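You operate a simulated robot arm through the tools that you are given. There is no shell and no other tool.

Carry out the task below with a simulated robot arm. There is one attempt and no reset: what you move stays moved.

TASK
Put things in order on the check bench. At the end: the red hose fitting from the check bench is on the black plate; the brass tap from the check bench stands where the silver steel block stood; the silver steel block from the check bench stands where the grey shim stood; the grey shim from the check bench stands on top of the white plastic lids; whatever was shut is shut again. Leave all else as you found it, and nothing knocked over.

It is judged by the outcome, as a careful person would: the job done as asked, and still so three seconds after it is handed in. It fails if anything else is knocked over, pushed out of place, dropped, spilled or broken. Lids that push on must go on centred and level and be pressed home; caps that screw on are set level and turned clockwise until they are tight.

THE ROBOT
A 6-joint arm with a two-finger parallel gripper, fixed in place. Base frame: the origin is on the floor under the middle of its stand, x ahead of it, y to its left, z up; the work surface is at about z = 850. Readings come in mm, rad, newtons and seconds.
With the tool pointing down near the work surface it reaches from about 260 to 680 mm from the base axis. Its first joint turns from -1.152 to 1.152 rad. Payload 2.9 kg.
The tool frame sits at the grasp point between the pads (the TCP): z along the fingers, y along the line on which they close. The tips reach 30 mm beyond it. Largest opening 110 mm; finger width 20, thickness 10; the body of the gripper, 48 by 112 mm, starts 55 mm behind the TCP.
Orientation is that of the tool frame in the base frame, as a unit quaternion [w, x, y, z]. With the fingers straight down and closing along the base's y, the tool's x points along the base's -x, its y along +y and its z along -z.

THE INTERFACE
- The arm moves only by the tool apply_moves. Its argument "increments" is one flat list of numbers, 7 for each row, row after row: the shift along the tool's x, y, z in mm, then the turn, a rotation vector about the tool's x, y, z in rad, then the gripper command, from -1 (fully open) to 1 (shut), values between in proportion. In form: [dx, dy, dz, wx, wy, wz, jaw, dx, dy, dz, wx, wy, wz, jaw, ...]. A call has 1 to 20 rows; each row is the pose to reach, as a shift and turn from the pose commanded when the call began, along the tool's axes at that moment. Each row takes 0.2 s and may step no farther than 50 mm and 0.15 rad from the row before; otherwise, or with a gripper value out of range, the whole call is refused. A pose out of reach is approached as far as the arm can. The call stops where the force on the tool passes 40 N (or 10 N more than at its start, if that is more) or the arm is blocked; 0.2 s more then pass. The fingers move at their own pace (about 108 mm/s each) and stop on an object; they squeeze with about 30 N. The grip force told is the motor's: it shows also when the fingers shut on nothing. Time passes only in rows, and 0.2 s behind the last, so rows that repeat a pose let the fingers close. The reply holds the time, the measured pose of the TCP, the force on the tool along the base axes, the opening and the grip force, in the units named above and with some noise, with the torque about the TCP (base axes, N m) and any sound that the robot's microphone picked up.
- Cameras (640 x 400 px; columns grow to the right, rows downward): "scene" is fixed at [97.2, 459.3, 1380.8]; the picture's right is [-0.46, -0.89, 0.00], its down [-0.53, 0.27, -0.80] and it looks along [0.71, -0.37, -0.59] (base axes); focal length 331 px, centre (320, 200). "wrist" rides on the gripper at [72, 17, -103] in the tool frame; the picture's right is [-0.23, 0.97, 0.00], its down [-0.76, -0.18, -0.62] and it looks along [-0.61, -0.14, 0.78] (tool axes); focal length 222 px, centre (320, 200).
- get_image(camera): a new picture of that camera. It takes no simulated time.
- probe_pixels(camera, pixels): for up to 12 pixels [column, row] of the newest picture of that camera ("zoom" is the newest enlarged one), the place [x, y, z] in the base frame of the surface seen there, good to about 2 mm. It takes no simulated time.
- zoom(camera, box): a new picture of the part [left, top, right, bottom] of that camera's present view, enlarged. It takes no simulated time.
- sign_off(): hands the job in; it is judged then, once.

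Leave the gripper open and the arm clear of the work at the hand-in unless told otherwise.

The tools are called after "Emit:" by a JSON object that holds its "api" and its "payload". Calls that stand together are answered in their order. apply_moves: Moves the arm, as the interface text tells. Its arguments: {"type":"object","properties":{"increments":{"type":"array","items":{"type":"number"}}},"required":["increments"]} The other tools are called the same way: get_image (camera) takes a picture; probe_pixels (camera, pixels) gives the place of the surface under pixels of a picture; zoom (camera, box) takes an enlarged picture of a part of a camera's view; sign_off () hands the job in.

At the start:

```text
time_s: 0.0
eef_pos: [467.6, 195.9, 1096.4]
tool_rot: [0.0, 0.001, 1.0, 0.0]
contact_force: [0.2, -0.1, 0.6]
ft_torque: [0.0, 0.04, 0.01]
opening: 110.1
finger_force: 0.0
```

scene: 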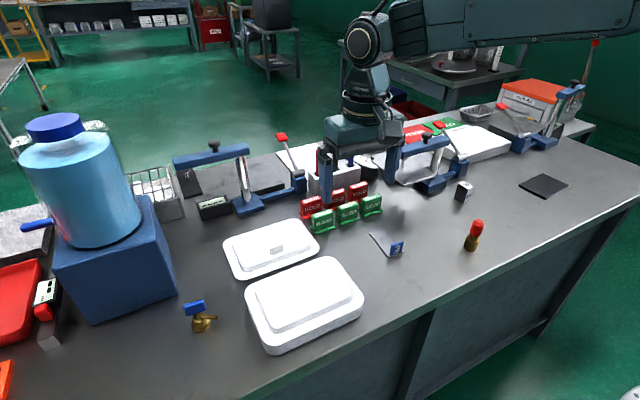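
wrist: 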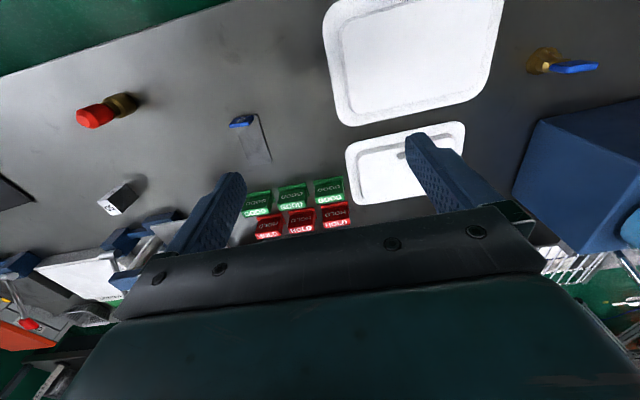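

I'll start by looking closer at the bench: the tap near (203,318), the fitting near (474,237), the block near (464,190), the plate near (544,186), the blue-tagged thing near (390,245), and the white containers.

Emit:
{"api": "zoom", "payload": {"camera": "scene", "box": [340, 150, 600, 300]}}

Emit:
{"api": "zoom", "payload": {"camera": "scene", "box": [160, 200, 400, 360]}}

Emit:
{"api": "zoom", "payload": {"camera": "scene", "box": [160, 100, 480, 240]}}

Emit:
{"api": "zoom", "payload": {"camera": "scene", "box": [400, 60, 620, 200]}}

Emit:
{"api": "zoom", "payload": {"camera": "scene", "box": [0, 180, 220, 400]}}

```text
2.46 times, centred on (470, 225) of scene
```

zoom: 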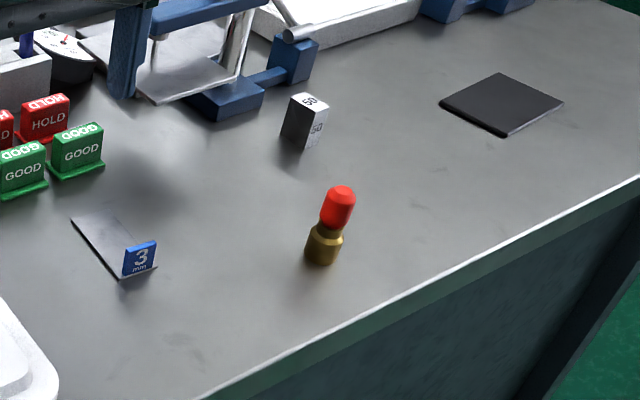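

```text
2.50 times, centred on (280, 280) of scene
```

zoom: 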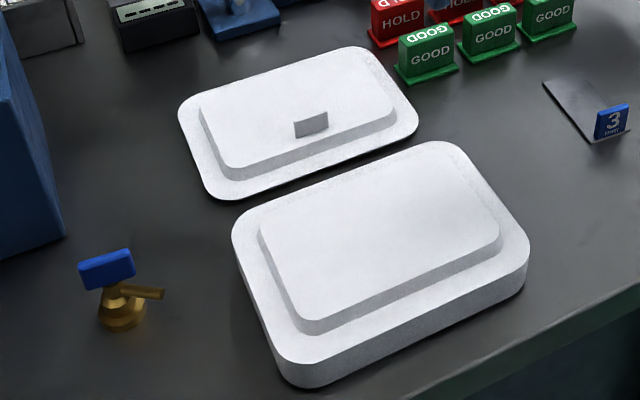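

```text
2.00 times, centred on (320, 170) of scene
```

zoom: 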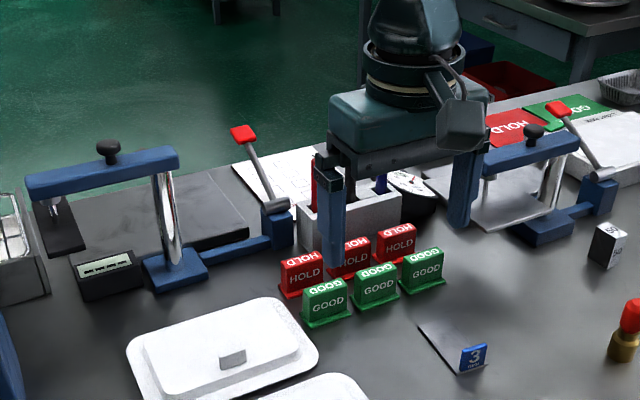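

```text
2.86 times, centred on (510, 130) of scene
```

zoom: 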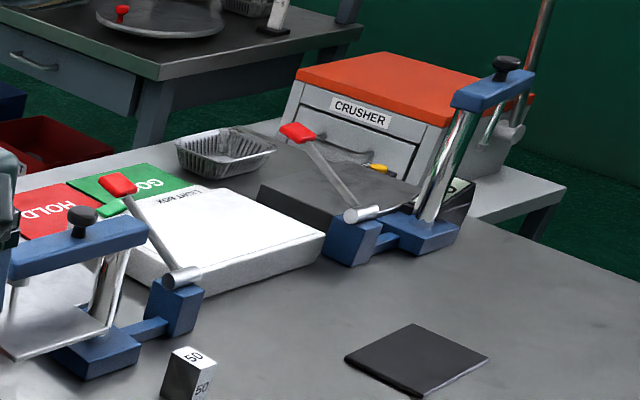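

```text
1.82 times, centred on (110, 290) of scene
```

zoom: 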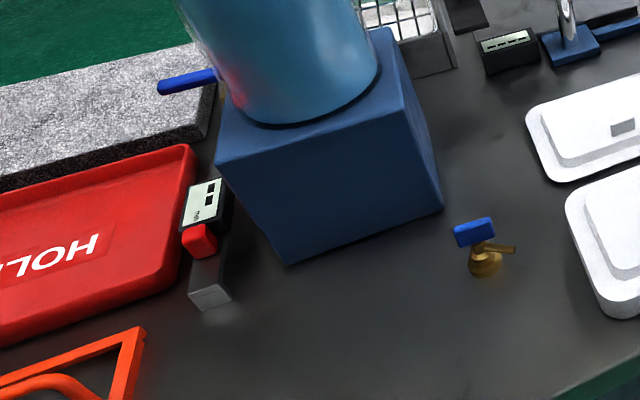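

Next I'll probe the main objects in the scene view for their positions: the white items, tap, fitting, block, shim and plate.

Emit:
{"api": "get_image", "payload": {"camera": "scene"}}

Emit:
{"api": "probe_pixels", "payload": {"camera": "scene", "pixels": [[270, 247], [277, 252], [240, 270], [300, 295], [255, 325], [345, 305], [300, 340], [203, 335], [194, 308], [474, 225], [471, 247], [463, 184]]}}

Emit:
{"api": "probe_pixels", "payload": {"camera": "scene", "pixels": [[468, 194], [458, 193], [520, 188], [545, 175], [568, 186], [545, 198], [544, 186], [380, 240], [396, 246], [397, 255], [370, 235], [389, 258]]}}

```text
taken
```

scene: 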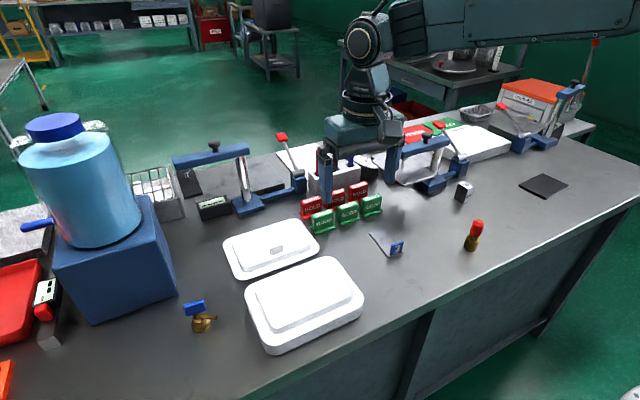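

```text
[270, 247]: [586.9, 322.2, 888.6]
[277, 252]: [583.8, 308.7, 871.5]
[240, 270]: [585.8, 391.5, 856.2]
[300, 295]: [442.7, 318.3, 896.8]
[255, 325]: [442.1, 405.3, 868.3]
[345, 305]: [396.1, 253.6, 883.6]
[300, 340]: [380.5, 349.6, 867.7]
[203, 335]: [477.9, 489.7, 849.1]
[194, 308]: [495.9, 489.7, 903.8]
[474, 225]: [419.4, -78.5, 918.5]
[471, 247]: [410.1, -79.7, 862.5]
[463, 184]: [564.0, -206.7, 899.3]
```

```text
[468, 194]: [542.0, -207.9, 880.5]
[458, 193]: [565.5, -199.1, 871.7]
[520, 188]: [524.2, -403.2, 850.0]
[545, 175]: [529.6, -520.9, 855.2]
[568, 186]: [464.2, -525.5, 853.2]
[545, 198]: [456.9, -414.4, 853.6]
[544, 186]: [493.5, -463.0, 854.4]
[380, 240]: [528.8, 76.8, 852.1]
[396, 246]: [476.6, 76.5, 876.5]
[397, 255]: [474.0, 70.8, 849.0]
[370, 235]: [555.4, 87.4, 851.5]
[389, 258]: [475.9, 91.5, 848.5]
```

I want a better look at the white items and the shim, so I'll zoom the wrist view on them.

Emit:
{"api": "zoom", "payload": {"camera": "wrist", "box": [310, 0, 640, 210]}}

Emit:
{"api": "zoom", "payload": {"camera": "wrist", "box": [40, 60, 340, 240]}}

Emit:
{"api": "zoom", "payload": {"camera": "scene", "box": [215, 210, 335, 285]}}

Emit:
{"api": "zoom", "payload": {"camera": "scene", "box": [235, 250, 375, 360]}}

```text
1.90 times, centred on (475, 105) of wrist
```

zoom: 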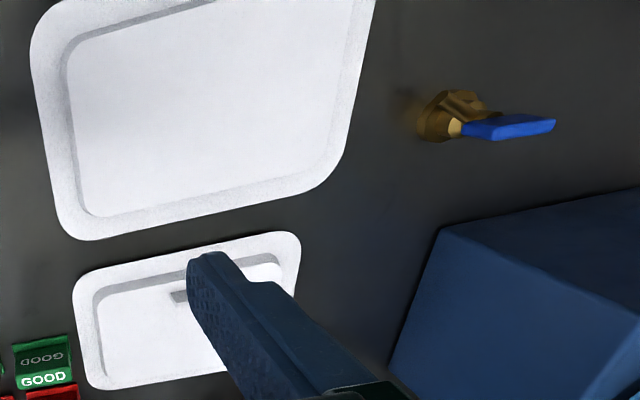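

```text
2.13 times, centred on (190, 150) of wrist
```

zoom: 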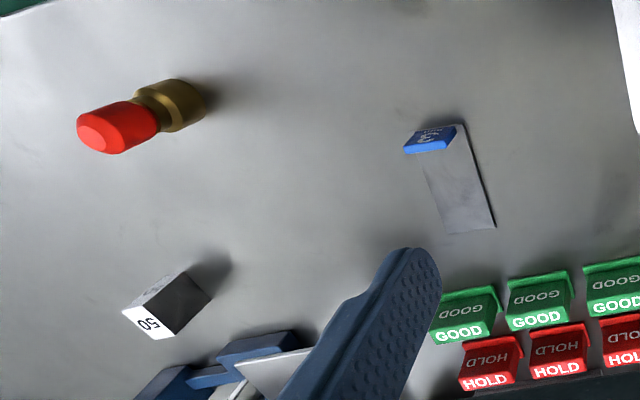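

```text
5.33 times, centred on (275, 248) of scene
```

zoom: 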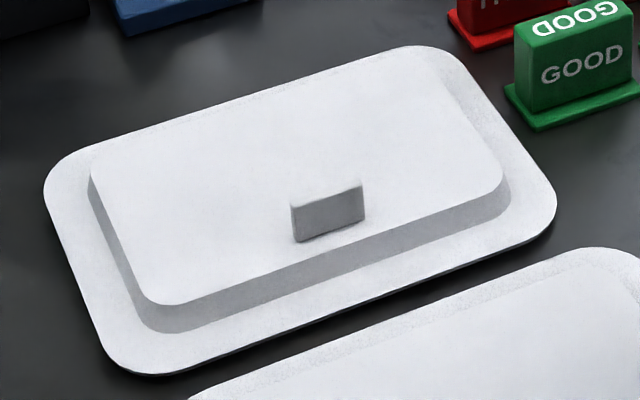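

```text
3.64 times, centred on (305, 305) of scene
```

zoom: 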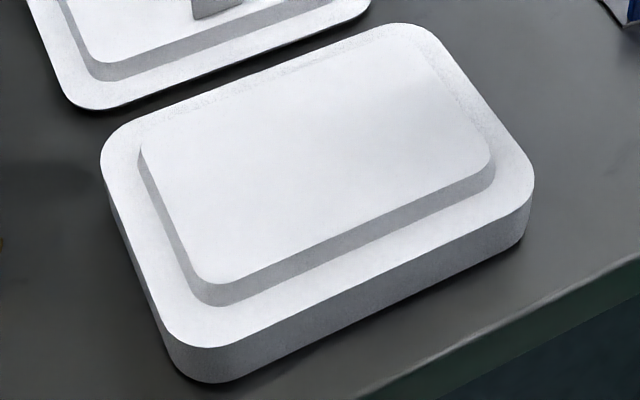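

The near white item (300,300) is thick, like a nested stack, and the far one (270,247) is a single lid with a grip tab. The arm moves next so the wrist camera can see the shim, block and lids up close.

Emit:
{"api": "apply_moves", "payload": {"increments": [25, -30, 20, 0, 0, 0, -1, 50, -60, 50, 0, 0, 0, -1, 80, -90, 80, 0, 0, 0, -1, 100, -100, 100, 0, 0, 0, -1]}}

Emit:
{"api": "get_image", "payload": {"camera": "wrist"}}

```text
refused: row 3 steps farther than a row can; nothing moved
```

```text
taken
```

wrist: 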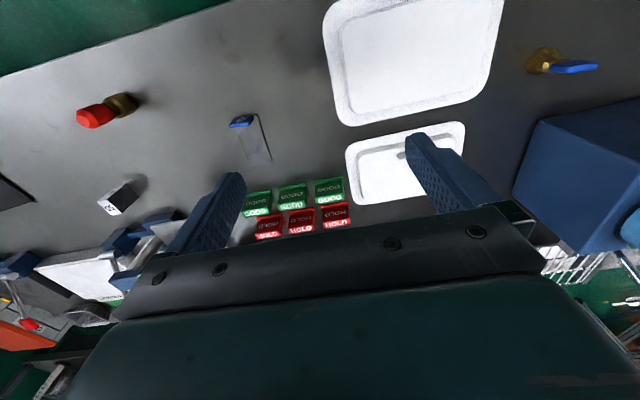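

The call was refused because row 3 stepped too far. I'll redo it with even, smaller steps, ending above the shim at about (515, 80, 1010).

Emit:
{"api": "apply_moves", "payload": {"increments": [-12, -29, 21, 0, 0, 0, -1, -24, -58, 43, 0, 0, 0, -1, -36, -87, 64, 0, 0, 0, -1, -47, -116, 86, 0, 0, 0, -1, -47, -116, 86, 0, 0, 0, -1]}}

Emit:
{"api": "get_image", "payload": {"camera": "wrist"}}

```text
time_s: 1.2
eef_pos: [516.6, 78.3, 1012.1]
tool_rot: [0.001, 0.0, 1.0, 0.0]
contact_force: [0.0, -0.3, -0.6]
ft_torque: [-0.02, 0.01, -0.01]
opening: 110.1
finger_force: 0.0
```

```text
taken
```

wrist: 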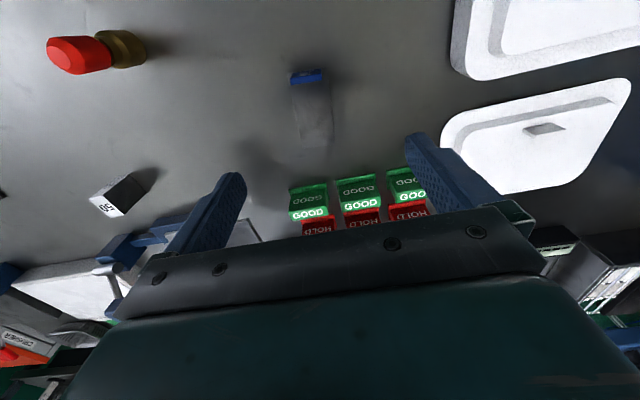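

The shim is at (310,105) in the wrist view. I'll zoom in on it and on the block, and look at the side of the near white stack.

Emit:
{"api": "zoom", "payload": {"camera": "wrist", "box": [250, 50, 370, 150]}}

Emit:
{"api": "zoom", "payload": {"camera": "wrist", "box": [60, 150, 180, 225]}}

Emit:
{"api": "zoom", "payload": {"camera": "wrist", "box": [430, 0, 640, 200]}}

Emit:
{"api": "probe_pixels", "payload": {"camera": "wrist", "pixels": [[293, 75], [321, 72], [292, 82], [322, 78], [307, 76], [293, 92], [331, 92], [303, 151], [334, 148], [315, 120], [305, 86], [313, 150]]}}

```text
4.00 times, centred on (310, 100) of wrist
```

zoom: 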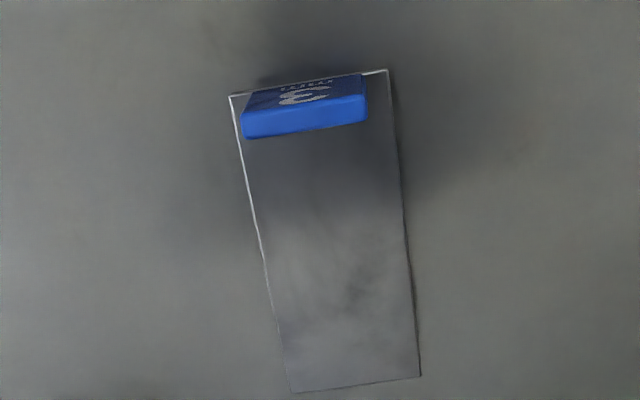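

```text
5.33 times, centred on (120, 188) of wrist
```

zoom: 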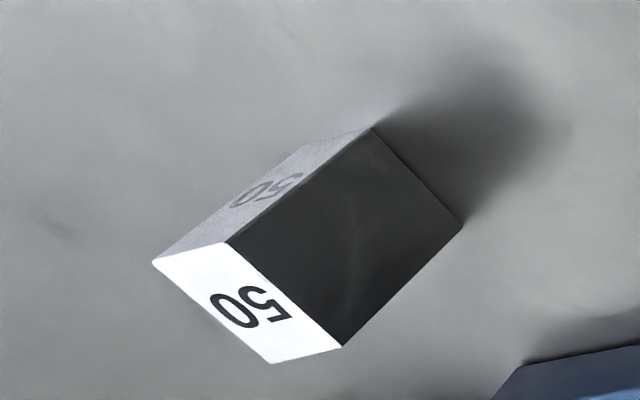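

```text
2.00 times, centred on (535, 100) of wrist
```

zoom: 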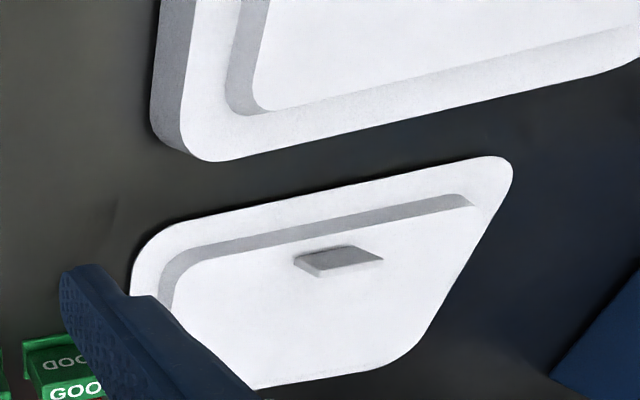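

```text
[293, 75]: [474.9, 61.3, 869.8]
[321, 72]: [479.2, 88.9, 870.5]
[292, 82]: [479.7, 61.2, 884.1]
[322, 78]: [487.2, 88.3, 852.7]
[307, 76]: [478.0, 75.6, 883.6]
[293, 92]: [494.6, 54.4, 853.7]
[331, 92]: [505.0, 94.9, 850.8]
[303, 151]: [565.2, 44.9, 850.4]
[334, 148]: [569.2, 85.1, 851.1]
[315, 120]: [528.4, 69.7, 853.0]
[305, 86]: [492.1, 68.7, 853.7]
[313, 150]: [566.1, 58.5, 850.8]
```

I'll re-zoom on the shim and probe its corners and tag edges for an accurate pose.

Emit:
{"api": "zoom", "payload": {"camera": "wrist", "box": [250, 50, 370, 150]}}

Emit:
{"api": "probe_pixels", "payload": {"camera": "zoom", "pixels": [[235, 98], [384, 74], [295, 386], [416, 374], [250, 115], [360, 98], [250, 132], [360, 115], [305, 110], [305, 126], [330, 250], [300, 84]]}}

Emit:
{"api": "zoom", "payload": {"camera": "scene", "box": [360, 225, 410, 265]}}

Emit:
{"api": "probe_pixels", "payload": {"camera": "zoom", "pixels": [[390, 230], [470, 220], [400, 320], [560, 280], [480, 250], [300, 200], [140, 120], [470, 190], [560, 200]]}}

```text
4.00 times, centred on (310, 100) of wrist
```

zoom: 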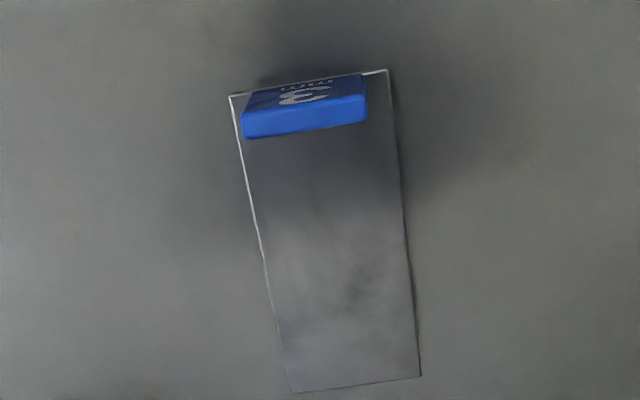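

```text
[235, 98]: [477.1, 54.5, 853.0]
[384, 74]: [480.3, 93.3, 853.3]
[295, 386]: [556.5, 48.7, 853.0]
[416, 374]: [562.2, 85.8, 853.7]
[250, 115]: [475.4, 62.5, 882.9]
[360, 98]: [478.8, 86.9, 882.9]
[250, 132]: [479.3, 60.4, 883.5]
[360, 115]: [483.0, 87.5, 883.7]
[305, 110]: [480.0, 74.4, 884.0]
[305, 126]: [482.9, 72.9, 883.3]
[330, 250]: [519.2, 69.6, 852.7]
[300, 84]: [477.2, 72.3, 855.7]
```

```text
10.00 times, centred on (385, 245) of scene
```

zoom: 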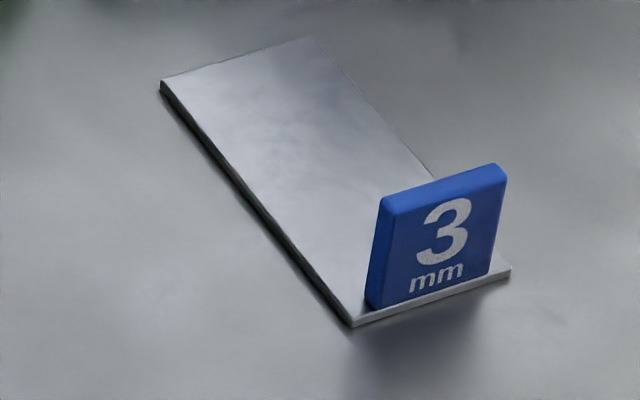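

```text
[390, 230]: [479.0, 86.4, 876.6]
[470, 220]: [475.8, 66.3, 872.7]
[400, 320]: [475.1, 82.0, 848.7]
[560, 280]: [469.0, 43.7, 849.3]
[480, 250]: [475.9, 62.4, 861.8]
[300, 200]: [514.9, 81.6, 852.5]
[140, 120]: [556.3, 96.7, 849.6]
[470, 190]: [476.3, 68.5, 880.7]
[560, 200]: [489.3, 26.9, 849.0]
```

The shim is clear: a plate about 80×38 mm centred near (519, 71), with a blue tag standing at its -x end. I'll zoom into the side of the near white stack (scene, around (300,335)) to see whether it is several nested lids, and probe its extents.

Emit:
{"api": "zoom", "payload": {"camera": "scene", "box": [240, 290, 310, 355]}}

Emit:
{"api": "zoom", "payload": {"camera": "scene", "box": [290, 285, 370, 345]}}

Emit:
{"api": "zoom", "payload": {"camera": "scene", "box": [235, 250, 375, 360]}}

Emit:
{"api": "probe_pixels", "payload": {"camera": "zoom", "pixels": [[148, 150], [215, 278], [485, 155], [400, 40], [320, 160], [110, 150], [200, 335], [522, 185], [415, 30], [300, 345], [270, 210], [390, 110]]}}

```text
6.15 times, centred on (275, 322) of scene
```

zoom: 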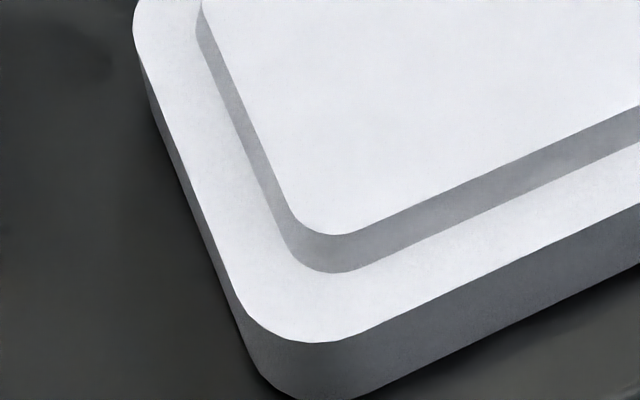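

```text
6.67 times, centred on (330, 315) of scene
```

zoom: 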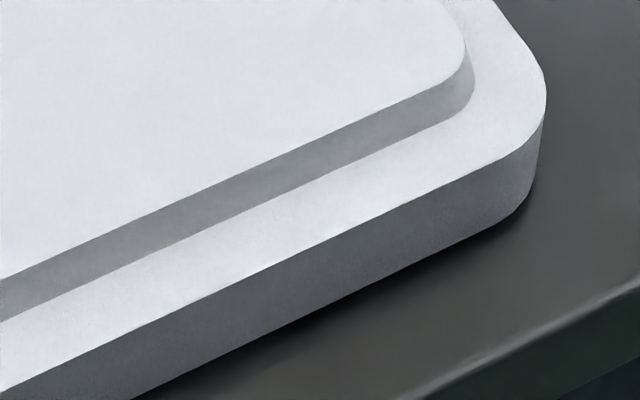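

```text
3.64 times, centred on (305, 305) of scene
```

zoom: 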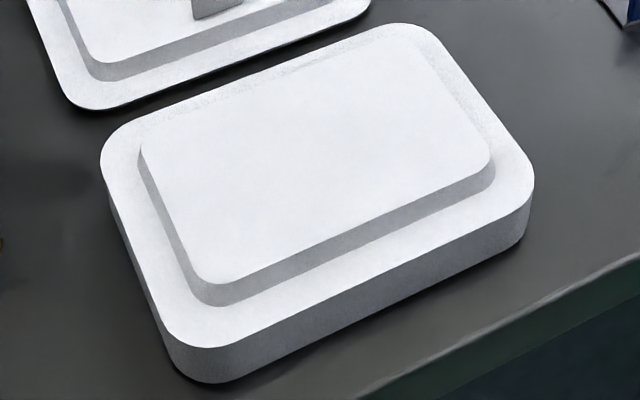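

```text
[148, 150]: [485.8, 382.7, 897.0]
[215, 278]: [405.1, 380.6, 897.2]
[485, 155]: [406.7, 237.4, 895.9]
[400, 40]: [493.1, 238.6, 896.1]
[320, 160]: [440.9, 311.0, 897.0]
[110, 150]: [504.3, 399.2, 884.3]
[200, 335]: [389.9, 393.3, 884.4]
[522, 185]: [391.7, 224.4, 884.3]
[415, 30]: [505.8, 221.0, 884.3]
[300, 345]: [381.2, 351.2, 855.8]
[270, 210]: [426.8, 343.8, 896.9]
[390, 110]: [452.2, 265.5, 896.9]
```

The near white item is axis-aligned, with a clear raised top at z≈897 spanning x≈400–495, y≈237–383. For comparison I'll probe the far lid and its tab.

Emit:
{"api": "zoom", "payload": {"camera": "scene", "box": [215, 210, 335, 285]}}

Emit:
{"api": "probe_pixels", "payload": {"camera": "zoom", "pixels": [[100, 170], [170, 295], [490, 180], [420, 60], [200, 200], [60, 180], [150, 360], [540, 210], [430, 52], [330, 190], [330, 215], [340, 282]]}}

```text
5.33 times, centred on (275, 248) of scene
```

zoom: 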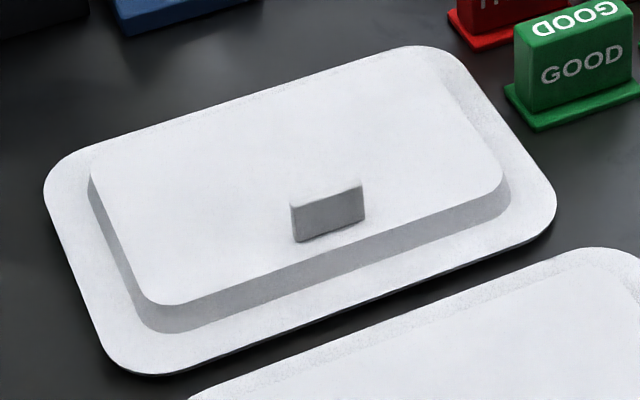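

```text
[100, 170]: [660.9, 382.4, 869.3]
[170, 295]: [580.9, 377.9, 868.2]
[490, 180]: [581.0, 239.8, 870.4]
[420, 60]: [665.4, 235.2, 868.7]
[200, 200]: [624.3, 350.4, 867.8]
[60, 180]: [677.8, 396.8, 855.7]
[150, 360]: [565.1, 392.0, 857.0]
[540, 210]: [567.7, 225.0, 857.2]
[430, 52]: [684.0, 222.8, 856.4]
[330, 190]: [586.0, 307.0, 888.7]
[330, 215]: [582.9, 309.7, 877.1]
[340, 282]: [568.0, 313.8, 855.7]
```

Outer sizes match. The far one is a single lid about 18 mm tall with a tab, and the near one is about 47 mm tall, so it is the stack of lids and my target. Next I'll turn the gripper so it closes along the shim's long axis and hover over the blue tag at (479, 74), narrowing the fingers.

Emit:
{"api": "apply_moves", "payload": {"increments": [3.4, -0.4, 4, 0, 0, -0.135, -0.5, 6.8, -0.8, 8, 0, 0, -0.27, 0, 10.2, -1.2, 12, 0, 0, -0.405, 0.2, 13.6, -1.6, 16, 0, 0, -0.54, 0.2, 17, -2, 20, 0, 0, -0.675, 0.2, 20.4, -2.4, 25, 0, 0, -0.81, 0.2, 23.8, -2.8, 30, 0, 0, -0.945, 0.2, 27.2, -3.2, 35, 0, 0, -1.08, 0.2, 30.6, -3.6, 40, 0, 0, -1.215, 0.2, 34, -3.9, 45, 0, 0, -1.35, 0.2, 37.3, -4, 50, 0, 0, -1.485, 0.2, 37.3, -4, 50, 0, 0, -1.485, 0.2]}}

Emit:
{"api": "get_image", "payload": {"camera": "wrist"}}

Emit:
{"api": "get_image", "payload": {"camera": "scene"}}

```text
time_s: 3.8
eef_pos: [475.8, 75.4, 959.8]
tool_rot: [0.0, -0.677, 0.736, 0.0]
contact_force: [0.1, 0.9, 0.3]
ft_torque: [0.0, 0.04, -0.02]
opening: 43.7
finger_force: 0.0
```

```text
taken
```

wrist: 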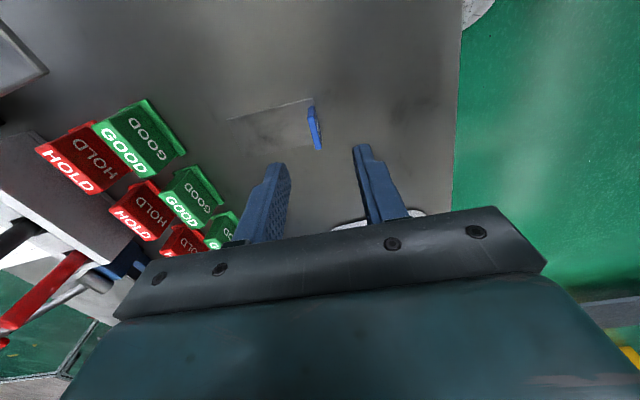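

```text
taken
```

scene: 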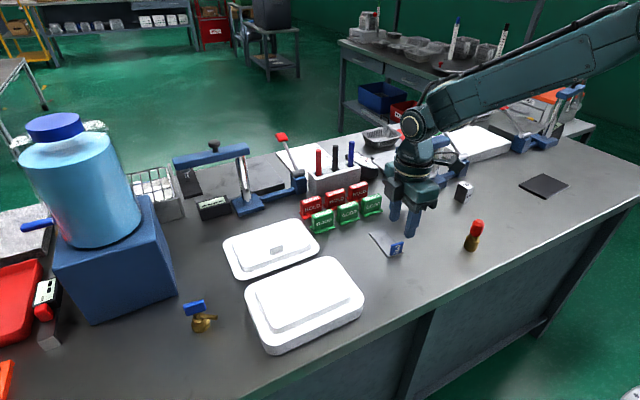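

The tag sits between the fingers at (315,128) in the wrist view. I'll probe the tag and the fingertips from this view to check the lateral alignment.

Emit:
{"api": "zoom", "payload": {"camera": "wrist", "box": [220, 80, 420, 230]}}

Emit:
{"api": "probe_pixels", "payload": {"camera": "zoom", "pixels": [[290, 90], [318, 220], [305, 160], [298, 90], [326, 215], [165, 275], [190, 270], [220, 280], [430, 215], [455, 210], [480, 215], [450, 240]]}}

Emit:
{"api": "apply_moves", "payload": {"increments": [0, 0, 0, 0, 0, 0, 0.2]}}

```text
2.67 times, centred on (320, 155) of wrist
```

zoom: 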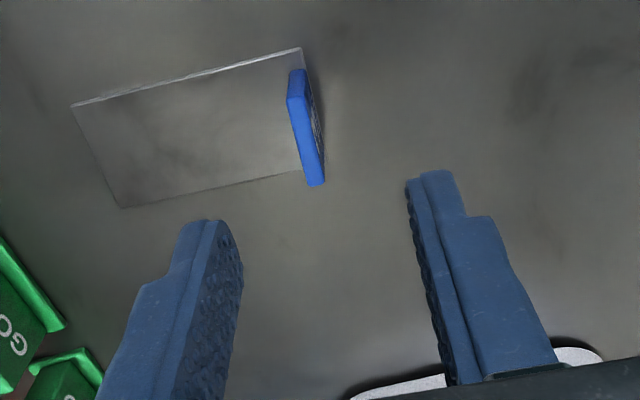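

```text
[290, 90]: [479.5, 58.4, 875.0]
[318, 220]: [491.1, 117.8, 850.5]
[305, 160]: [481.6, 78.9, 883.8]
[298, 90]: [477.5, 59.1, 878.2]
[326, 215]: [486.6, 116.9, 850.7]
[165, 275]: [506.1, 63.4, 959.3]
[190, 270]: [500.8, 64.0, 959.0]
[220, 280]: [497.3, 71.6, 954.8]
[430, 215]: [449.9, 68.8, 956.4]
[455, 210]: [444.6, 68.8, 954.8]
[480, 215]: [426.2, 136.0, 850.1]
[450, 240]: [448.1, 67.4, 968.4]
```

```text
time_s: 4.2
eef_pos: [476.4, 74.7, 960.8]
tool_rot: [0.001, -0.676, 0.737, 0.0]
contact_force: [0.0, -0.4, -0.3]
ft_torque: [0.02, -0.01, 0.01]
opening: 44.1
finger_force: 0.2
```

The finger centre is at x≈476 and the tag centre at x≈479.5, so I'll shift +3 mm in x and go down to TCP z≈888. That leaves the tips about 5 mm above the shim plate.

Emit:
{"api": "apply_moves", "payload": {"increments": [0, -3.2, 20, 0, 0, 0, 0.2, 0, -3.2, 40, 0, 0, 0, 0.2, 0, -3.2, 55, 0, 0, 0, 0.2, 0, -3.2, 65, 0, 0, 0, 0.2, 0, -3.2, 72, 0, 0, 0, 0.2, 0, -3.2, 72, 0, 0, 0, 0.2]}}

Emit:
{"api": "get_image", "payload": {"camera": "wrist"}}

Emit:
{"api": "zoom", "payload": {"camera": "scene", "box": [340, 160, 460, 280]}}

```text
time_s: 5.6
eef_pos: [480.5, 75.4, 888.1]
tool_rot: [0.0, -0.676, 0.737, 0.001]
contact_force: [0.0, 0.1, 0.0]
ft_torque: [-0.02, 0.03, 0.02]
opening: 44.2
finger_force: 0.0
```

```text
taken
```

wrist: 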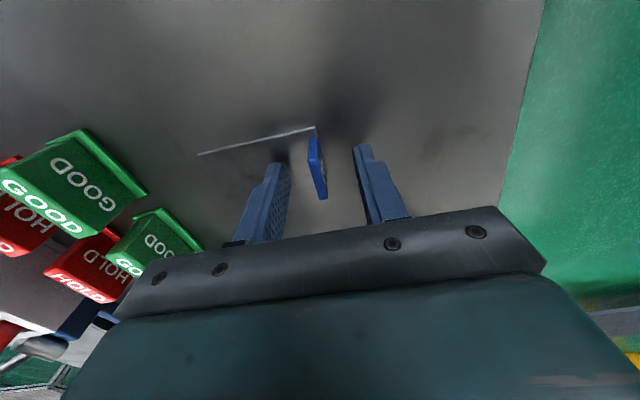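

```text
3.33 times, centred on (400, 220) of scene
```

zoom: 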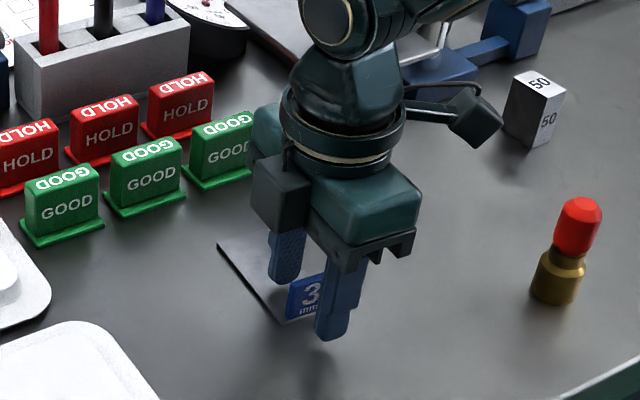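

The fingers straddle the tag at (318,165). I'll close on it.

Emit:
{"api": "apply_moves", "payload": {"increments": [0, 0, 0, 0, 0, 0, 0.5, 0, 0, 0, 0, 0, 0, 0.75, 0, 0, 0, 0, 0, 0, 0.85, 0, 0, 0, 0, 0, 0, 1, 0, 0, 0, 0, 0, 0, 1]}}

Emit:
{"api": "zoom", "payload": {"camera": "wrist", "box": [180, 90, 420, 240]}}

```text
time_s: 6.8
eef_pos: [479.8, 74.5, 889.5]
tool_rot: [0.0, -0.676, 0.737, 0.0]
contact_force: [-0.7, -0.1, -0.2]
ft_torque: [0.02, 0.0, 0.0]
opening: 5.0
finger_force: 30.0
```

```text
2.67 times, centred on (300, 165) of wrist
```

zoom: 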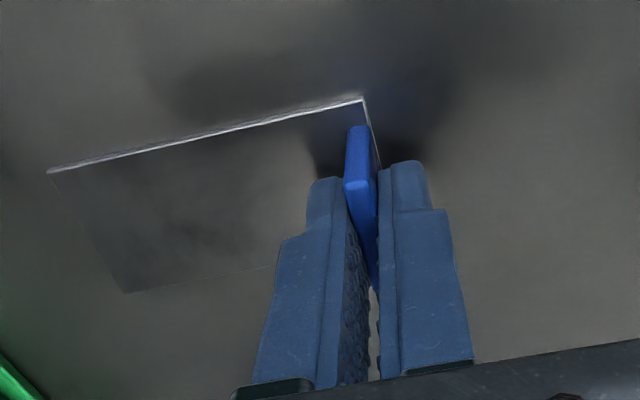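

The tag is held (opening 5 mm, 30 N). I'll lift straight up slowly and check that the shim comes along level.

Emit:
{"api": "apply_moves", "payload": {"increments": [0, 0, -5, 0, 0, 0, 1, 0, 0, -15, 0, 0, 0, 1, 0, 0, -35, 0, 0, 0, 1, 0, 0, -60, 0, 0, 0, 1, 0, 0, -86, 0, 0, 0, 1, 0, 0, -86, 0, 0, 0, 1]}}

Emit:
{"api": "zoom", "payload": {"camera": "wrist", "box": [180, 90, 420, 240]}}

Emit:
{"api": "zoom", "payload": {"camera": "scene", "box": [340, 120, 480, 260]}}

```text
time_s: 8.2
eef_pos: [479.5, 77.4, 975.2]
tool_rot: [0.0, -0.676, 0.737, -0.001]
contact_force: [0.5, 0.2, 0.4]
ft_torque: [0.01, -0.03, -0.01]
opening: 0.0
finger_force: 30.7
```

```text
2.67 times, centred on (300, 165) of wrist
```

zoom: 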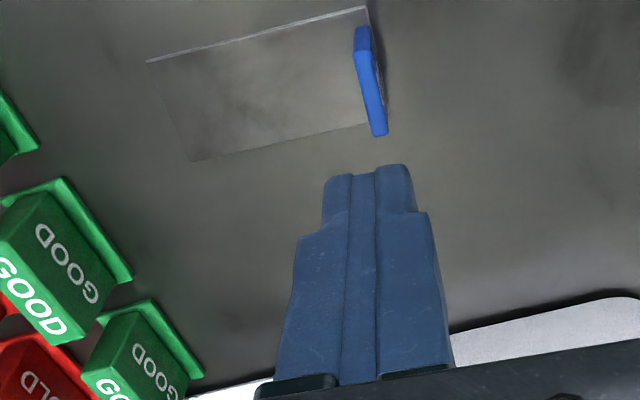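

```text
2.86 times, centred on (410, 190) of scene
```

zoom: 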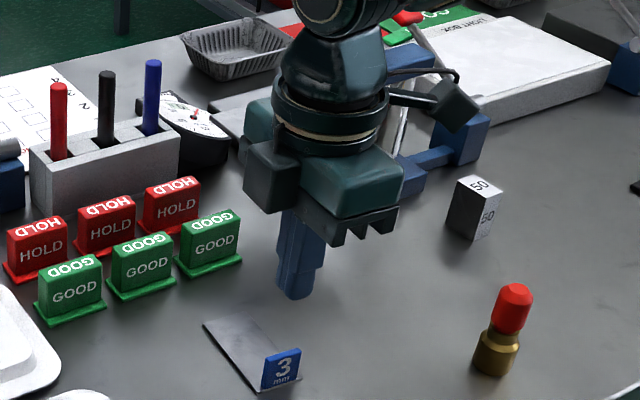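

The shim stayed on the bench: the opening now reads 0, so the tag slipped out of the pads. It still looks undisturbed. I'll re-measure the tag from this pose before trying again.

Emit:
{"api": "zoom", "payload": {"camera": "wrist", "box": [220, 80, 340, 155]}}

Emit:
{"api": "probe_pixels", "payload": {"camera": "zoom", "pixels": [[35, 60], [325, 18], [105, 190], [295, 150], [308, 35], [318, 110], [330, 115], [321, 40], [316, 60], [325, 80], [200, 100], [340, 100]]}}

Emit:
{"api": "zoom", "payload": {"camera": "scene", "box": [360, 225, 410, 265]}}

```text
5.33 times, centred on (280, 118) of wrist
```

zoom: 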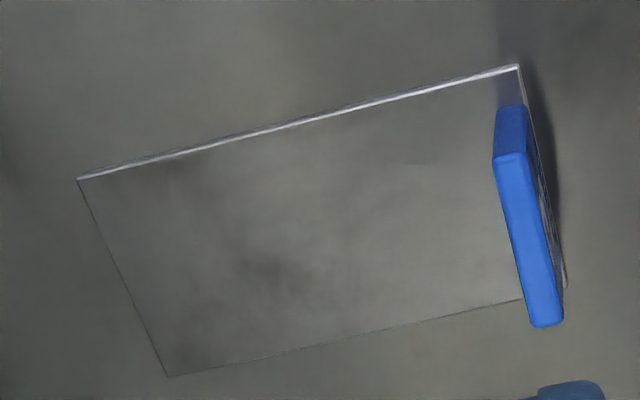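

```text
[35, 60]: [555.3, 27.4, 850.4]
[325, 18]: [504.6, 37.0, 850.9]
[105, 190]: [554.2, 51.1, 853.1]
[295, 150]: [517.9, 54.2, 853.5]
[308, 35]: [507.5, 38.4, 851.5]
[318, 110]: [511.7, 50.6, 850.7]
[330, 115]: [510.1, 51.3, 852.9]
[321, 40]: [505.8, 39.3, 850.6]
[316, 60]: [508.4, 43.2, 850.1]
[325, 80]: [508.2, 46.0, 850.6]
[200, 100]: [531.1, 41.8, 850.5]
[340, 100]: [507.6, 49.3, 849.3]
```

```text
10.00 times, centred on (385, 245) of scene
```

zoom: 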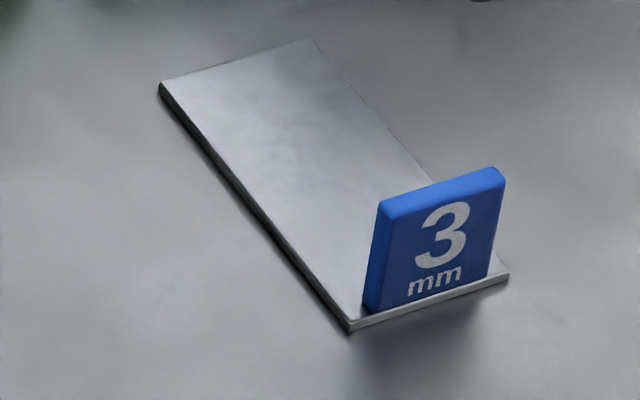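

The shim has moved less than a millimetre. I'll probe the tag's top face precisely in a fresh zoom of this view.

Emit:
{"api": "zoom", "payload": {"camera": "wrist", "box": [220, 80, 340, 155]}}

Emit:
{"api": "probe_pixels", "payload": {"camera": "zoom", "pixels": [[500, 165], [522, 160], [533, 315], [556, 312], [512, 240], [536, 235], [512, 130], [82, 178], [516, 68], [170, 372], [560, 285], [544, 180]]}}

```text
5.33 times, centred on (280, 118) of wrist
```

zoom: 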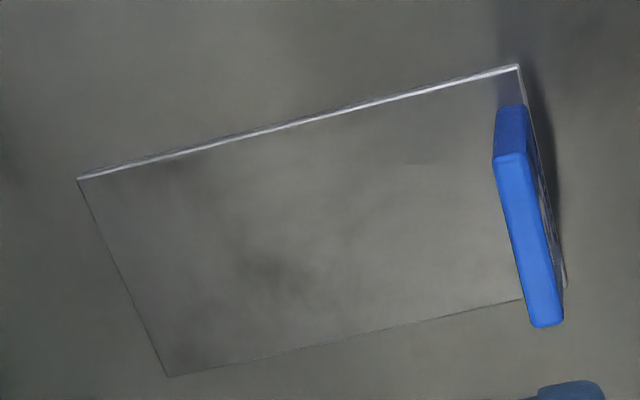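

```text
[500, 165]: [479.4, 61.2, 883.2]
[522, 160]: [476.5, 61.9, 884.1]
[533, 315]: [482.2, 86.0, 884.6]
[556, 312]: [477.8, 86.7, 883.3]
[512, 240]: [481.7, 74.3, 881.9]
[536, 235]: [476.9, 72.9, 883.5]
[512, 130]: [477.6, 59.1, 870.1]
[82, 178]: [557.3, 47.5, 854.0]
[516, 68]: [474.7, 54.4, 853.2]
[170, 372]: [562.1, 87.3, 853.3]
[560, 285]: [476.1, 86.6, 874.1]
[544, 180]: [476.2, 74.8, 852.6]
```

The tag is 5 mm thick, centred at (479, 74). I'll reopen, go down deeper (TCP z≈885, tips just above the plate), and close with more settling time.

Emit:
{"api": "apply_moves", "payload": {"increments": [0, 0, 20, 0, 0, 0, 0.2, 0, 0.5, 45, 0, 0, 0, 0.2, 0, 0.5, 65, 0, 0, 0, 0.2, 0, 0.5, 80, 0, 0, 0, 0.2, 0, 0.5, 87, 0, 0, 0, 0.2, 0, 0.5, 89.5, 0, 0, 0, 0.2, 0, 0.5, 89.5, 0, 0, 0, 0.2]}}

Emit:
{"api": "zoom", "payload": {"camera": "wrist", "box": [180, 90, 420, 240]}}

Emit:
{"api": "zoom", "payload": {"camera": "scene", "box": [360, 200, 430, 270]}}

```text
time_s: 9.8
eef_pos: [479.8, 76.3, 885.3]
tool_rot: [-0.001, -0.677, 0.736, 0.0]
contact_force: [-0.9, 0.3, 0.6]
ft_torque: [0.02, 0.01, 0.0]
opening: 44.1
finger_force: 0.0
```

```text
2.67 times, centred on (300, 165) of wrist
```

zoom: 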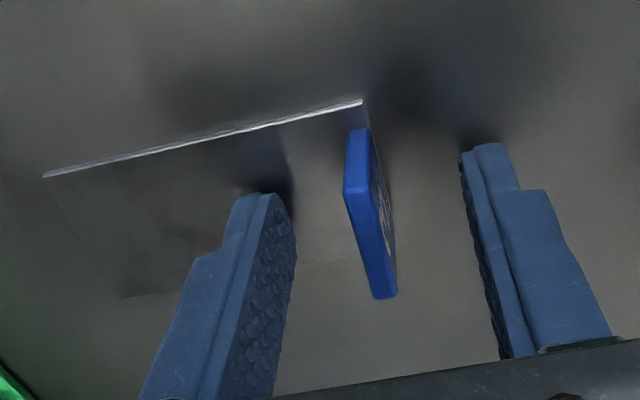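

```text
5.71 times, centred on (395, 235) of scene
```

zoom: 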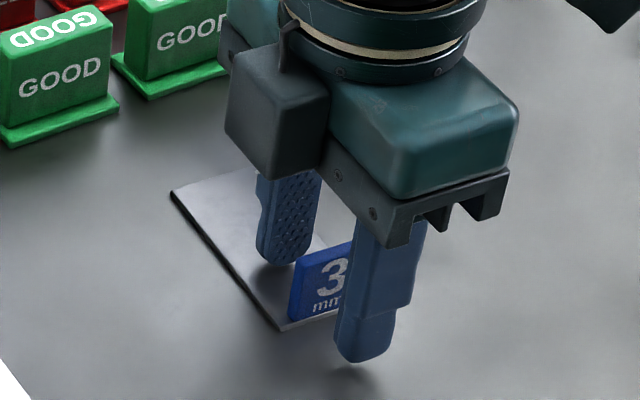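

The alignment looks right, with the tag midway between the tips. I'll close and hold, then raise only 3 mm slowly to check whether it holds.

Emit:
{"api": "apply_moves", "payload": {"increments": [0, 0, 0, 0, 0, 0, 0.6, 0, 0, 0, 0, 0, 0, 0.85, 0, 0, 0, 0, 0, 0, 1, 0, 0, 0, 0, 0, 0, 1, 0, 0, 0, 0, 0, 0, 1, 0, 0, 0, 0, 0, 0, 1]}}

Emit:
{"api": "zoom", "payload": {"camera": "wrist", "box": [240, 90, 400, 190]}}

Emit:
{"api": "apply_moves", "payload": {"increments": [0, 0, -0.7, 0, 0, 0, 1, 0, 0, -1.4, 0, 0, 0, 1, 0, 0, -2.2, 0, 0, 0, 1, 0, 0, -3, 0, 0, 0, 1]}}

Emit:
{"api": "zoom", "payload": {"camera": "wrist", "box": [240, 90, 400, 190]}}

Emit:
{"api": "zoom", "payload": {"camera": "scene", "box": [360, 200, 430, 270]}}

```text
time_s: 11.2
eef_pos: [479.6, 76.0, 886.5]
tool_rot: [0.001, -0.676, 0.737, -0.001]
contact_force: [-0.4, -0.1, 0.2]
ft_torque: [-0.01, 0.02, 0.0]
opening: 5.6
finger_force: 30.1
```

```text
4.00 times, centred on (320, 140) of wrist
```

zoom: 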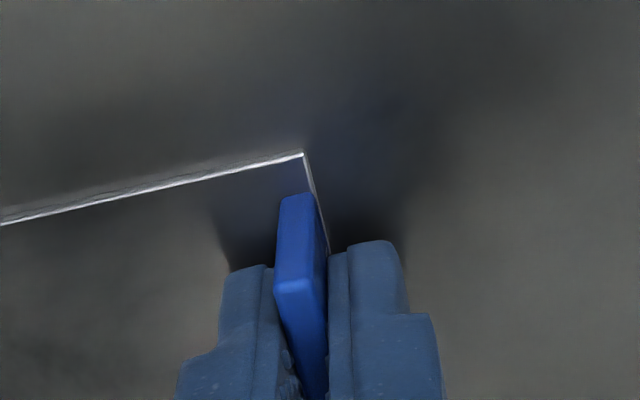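

```text
time_s: 12.2
eef_pos: [479.3, 75.2, 888.8]
tool_rot: [0.001, -0.676, 0.737, 0.0]
contact_force: [-0.7, -0.3, -0.3]
ft_torque: [-0.01, 0.03, 0.04]
opening: 5.5
finger_force: 30.1
```

```text
4.00 times, centred on (320, 140) of wrist
```

zoom: 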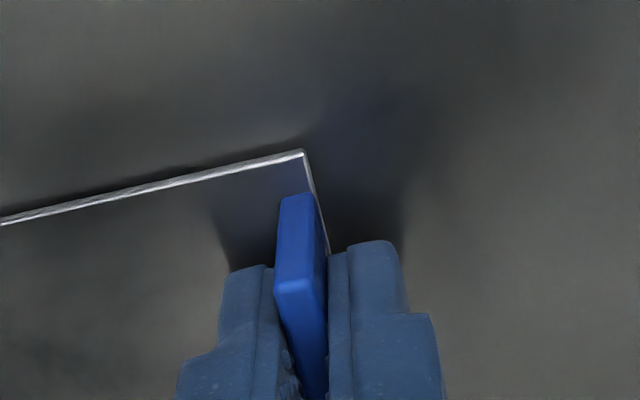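

```text
5.71 times, centred on (395, 235) of scene
```

zoom: 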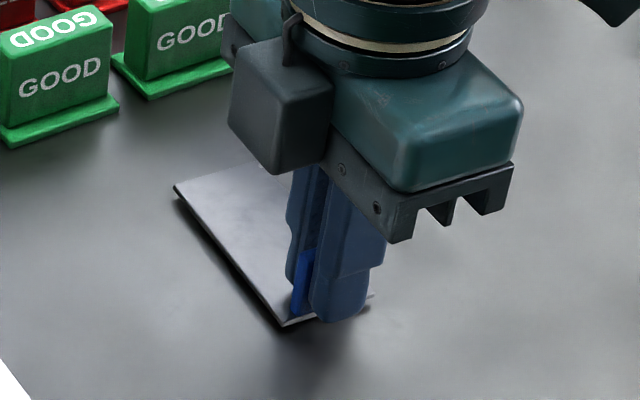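

The tag has not moved relative to the fingers, and the shadow under the plate's edge shows the shim has risen about 3 mm. I'll continue lifting gently.

Emit:
{"api": "apply_moves", "payload": {"increments": [0, 0, -3, 0, 0, 0, 1, 0, 0, -7, 0, 0, 0, 1, 0, 0, -12, 0, 0, 0, 1, 0, 0, -18, 0, 0, 0, 1, 0, 0, -25, 0, 0, 0, 1, 0, 0, -32, 0, 0, 0, 1, 0, 0, -32, 0, 0, 0, 1]}}

Emit:
{"api": "zoom", "payload": {"camera": "wrist", "box": [180, 90, 420, 240]}}

Emit:
{"api": "zoom", "payload": {"camera": "scene", "box": [340, 180, 430, 270]}}

```text
time_s: 13.8
eef_pos: [479.3, 74.4, 919.8]
tool_rot: [0.0, -0.676, 0.737, 0.0]
contact_force: [0.3, 0.5, -1.1]
ft_torque: [0.0, 0.05, 0.03]
opening: 5.2
finger_force: 29.9
```

```text
2.67 times, centred on (300, 165) of wrist
```

zoom: 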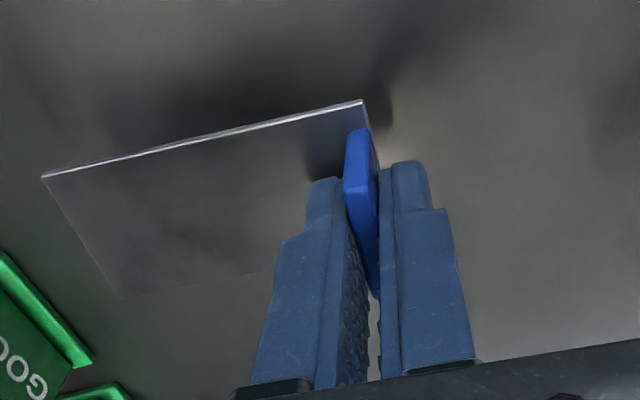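

```text
4.44 times, centred on (385, 225) of scene
```

zoom: 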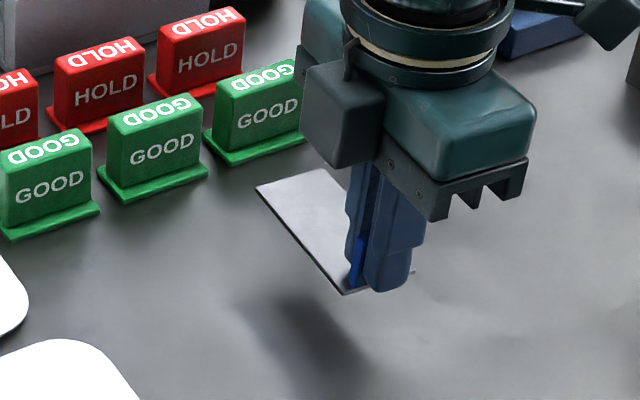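

The shim is held level, clear of the bench. I'll raise it a further 35 mm and carry it with a smooth profile so its centre ends over the lids' top at (448, 311). The tag then ends at about (408.5, 314).

Emit:
{"api": "apply_moves", "payload": {"increments": [0, 0, -6, 0, 0, 0, 1, 0, 0, -16, 0, 0, 0, 1, 0, 0, -28, 0, 0, 0, 1, 0, 0, -35, 0, 0, 0, 1, -2.6, 1, -35, 0, 0, 0, 1, -10, 3.9, -35, 0, 0, 0, 1, -21.5, 8.4, -35, 0, 0, 0, 1, -36.3, 14.2, -35, 0, 0, 0, 1, -53.9, 21, -35, 0, 0, 0, 1, -73.5, 28.7, -35, 0, 0, 0, 1, -94.5, 36.8, -35, 0, 0, 0, 1, -116.2, 45.3, -35, 0, 0, 0, 1, -137.9, 53.8, -35, 0, 0, 0, 1, -158.9, 61.9, -35, 0, 0, 0, 1, -178.5, 69.6, -35, 0, 0, 0, 1, -196.1, 76.4, -35, 0, 0, 0, 1, -211, 82.2, -35, 0, 0, 0, 1, -222.4, 86.7, -35, 0, 0, 0, 1, -229.8, 89.6, -35, 0, 0, 0, 1, -232.4, 90.6, -35, 0, 0, 0, 1]}}

Emit:
{"api": "get_image", "payload": {"camera": "wrist"}}

Emit:
{"api": "get_image", "payload": {"camera": "scene"}}

```text
time_s: 18.0
eef_pos: [409.4, 313.5, 954.7]
tool_rot: [0.0, -0.677, 0.736, 0.0]
contact_force: [-1.0, -0.8, -1.2]
ft_torque: [0.01, 0.0, 0.0]
opening: 5.4
finger_force: 30.2
```

```text
taken
```

wrist: 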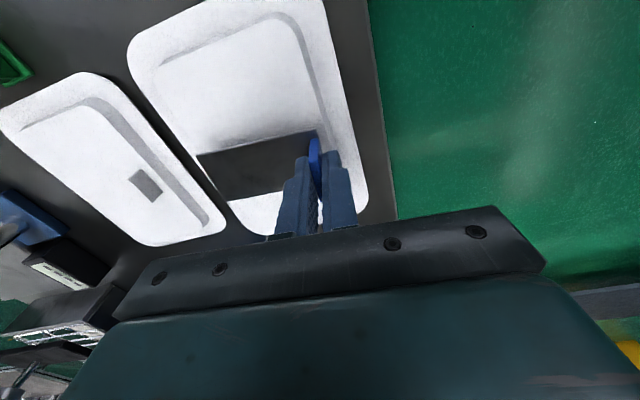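

```text
taken
```

scene: 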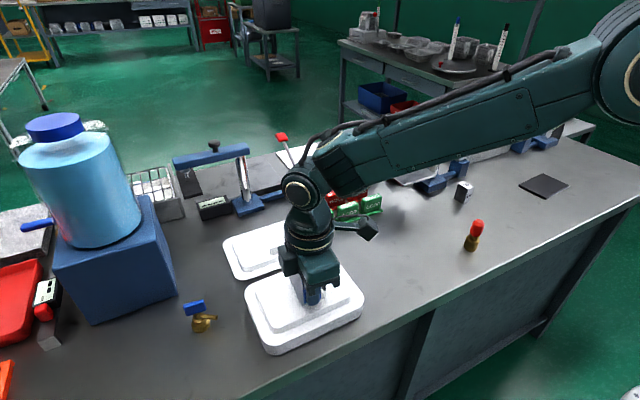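

The shim is over the lids. I'll zoom in and check its edges against the raised area before lowering.

Emit:
{"api": "zoom", "payload": {"camera": "wrist", "box": [120, 0, 400, 240]}}

Emit:
{"api": "zoom", "payload": {"camera": "scene", "box": [235, 230, 375, 360]}}

Emit:
{"api": "probe_pixels", "payload": {"camera": "wrist", "pixels": [[200, 157], [230, 196], [312, 132], [330, 110], [342, 105], [300, 40], [315, 60], [160, 60], [150, 70], [240, 165], [345, 140]]}}

```text
1.67 times, centred on (260, 120) of wrist
```

zoom: 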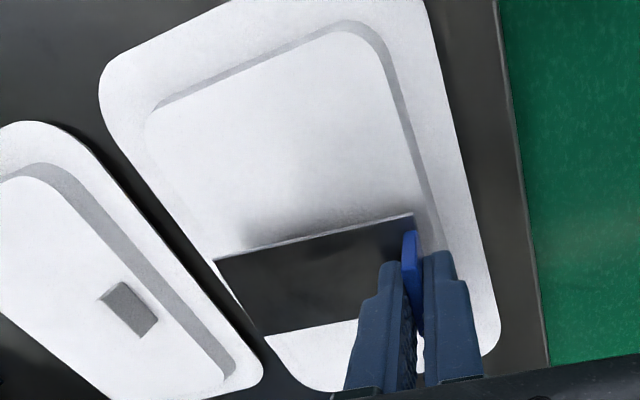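

```text
3.08 times, centred on (305, 295) of scene
```

zoom: 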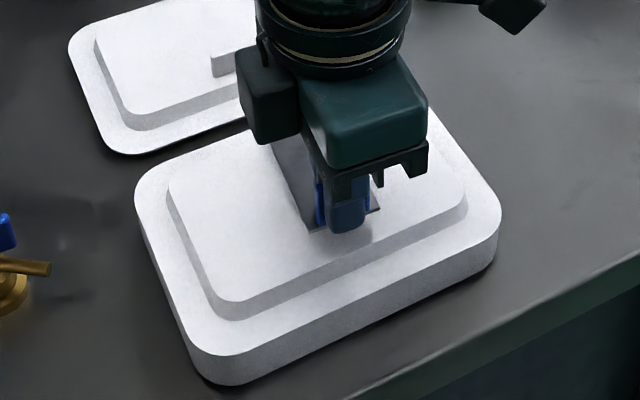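

```text
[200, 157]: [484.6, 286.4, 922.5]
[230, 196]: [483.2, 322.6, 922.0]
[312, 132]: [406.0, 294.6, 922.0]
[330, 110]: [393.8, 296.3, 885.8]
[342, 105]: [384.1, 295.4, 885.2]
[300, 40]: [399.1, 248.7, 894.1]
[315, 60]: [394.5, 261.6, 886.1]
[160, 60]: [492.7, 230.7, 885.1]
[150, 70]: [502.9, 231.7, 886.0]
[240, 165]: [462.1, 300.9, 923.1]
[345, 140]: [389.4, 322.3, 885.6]
```

The shim spans x≈405–486 and the raised top spans about 399–495, so it fits. The plate's underside is at about 919.5 and the lid top at 897, so I'll lower about 22 mm, slowing near contact.

Emit:
{"api": "apply_moves", "payload": {"increments": [0, 0, 6, 0, 0, 0, 1, 0, 0, 12, 0, 0, 0, 1, 0, 0, 17, 0, 0, 0, 1, 0, 0, 20, 0, 0, 0, 1, 0, 0, 21, 0, 0, 0, 1, 0, 0, 21.7, 0, 0, 0, 1, 0, 0, 22.2, 0, 0, 0, 1, 0, 0, 22.2, 0, 0, 0, 1]}}

Emit:
{"api": "zoom", "payload": {"camera": "wrist", "box": [120, 0, 400, 240]}}

Emit:
{"api": "zoom", "payload": {"camera": "scene", "box": [265, 265, 345, 325]}}

```text
time_s: 19.8
eef_pos: [407.6, 314.3, 933.8]
tool_rot: [0.002, -0.676, 0.737, 0.001]
contact_force: [2.1, -0.5, 7.3]
ft_torque: [-0.08, -0.08, -0.02]
opening: 5.4
finger_force: 29.9
```

```text
1.67 times, centred on (260, 120) of wrist
```

zoom: 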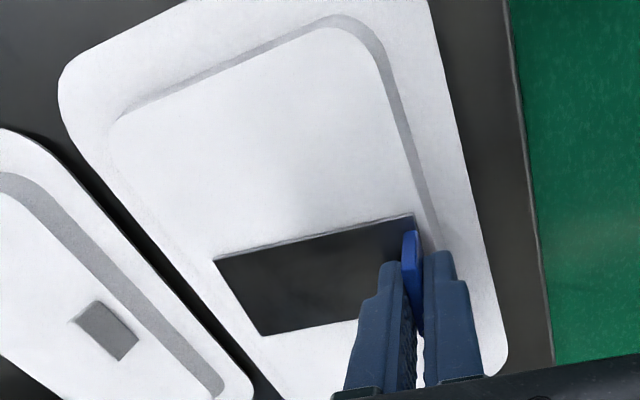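

```text
6.67 times, centred on (305, 295) of scene
```

zoom: 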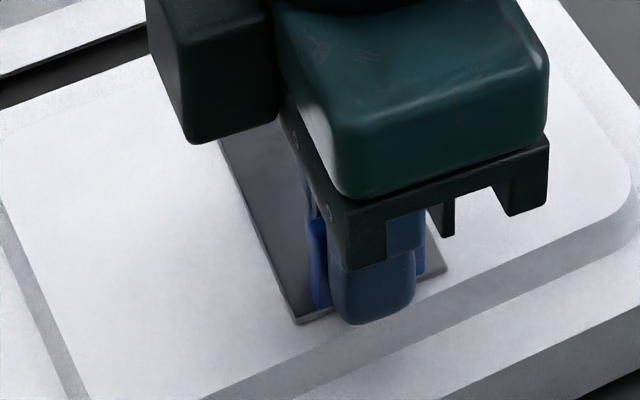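

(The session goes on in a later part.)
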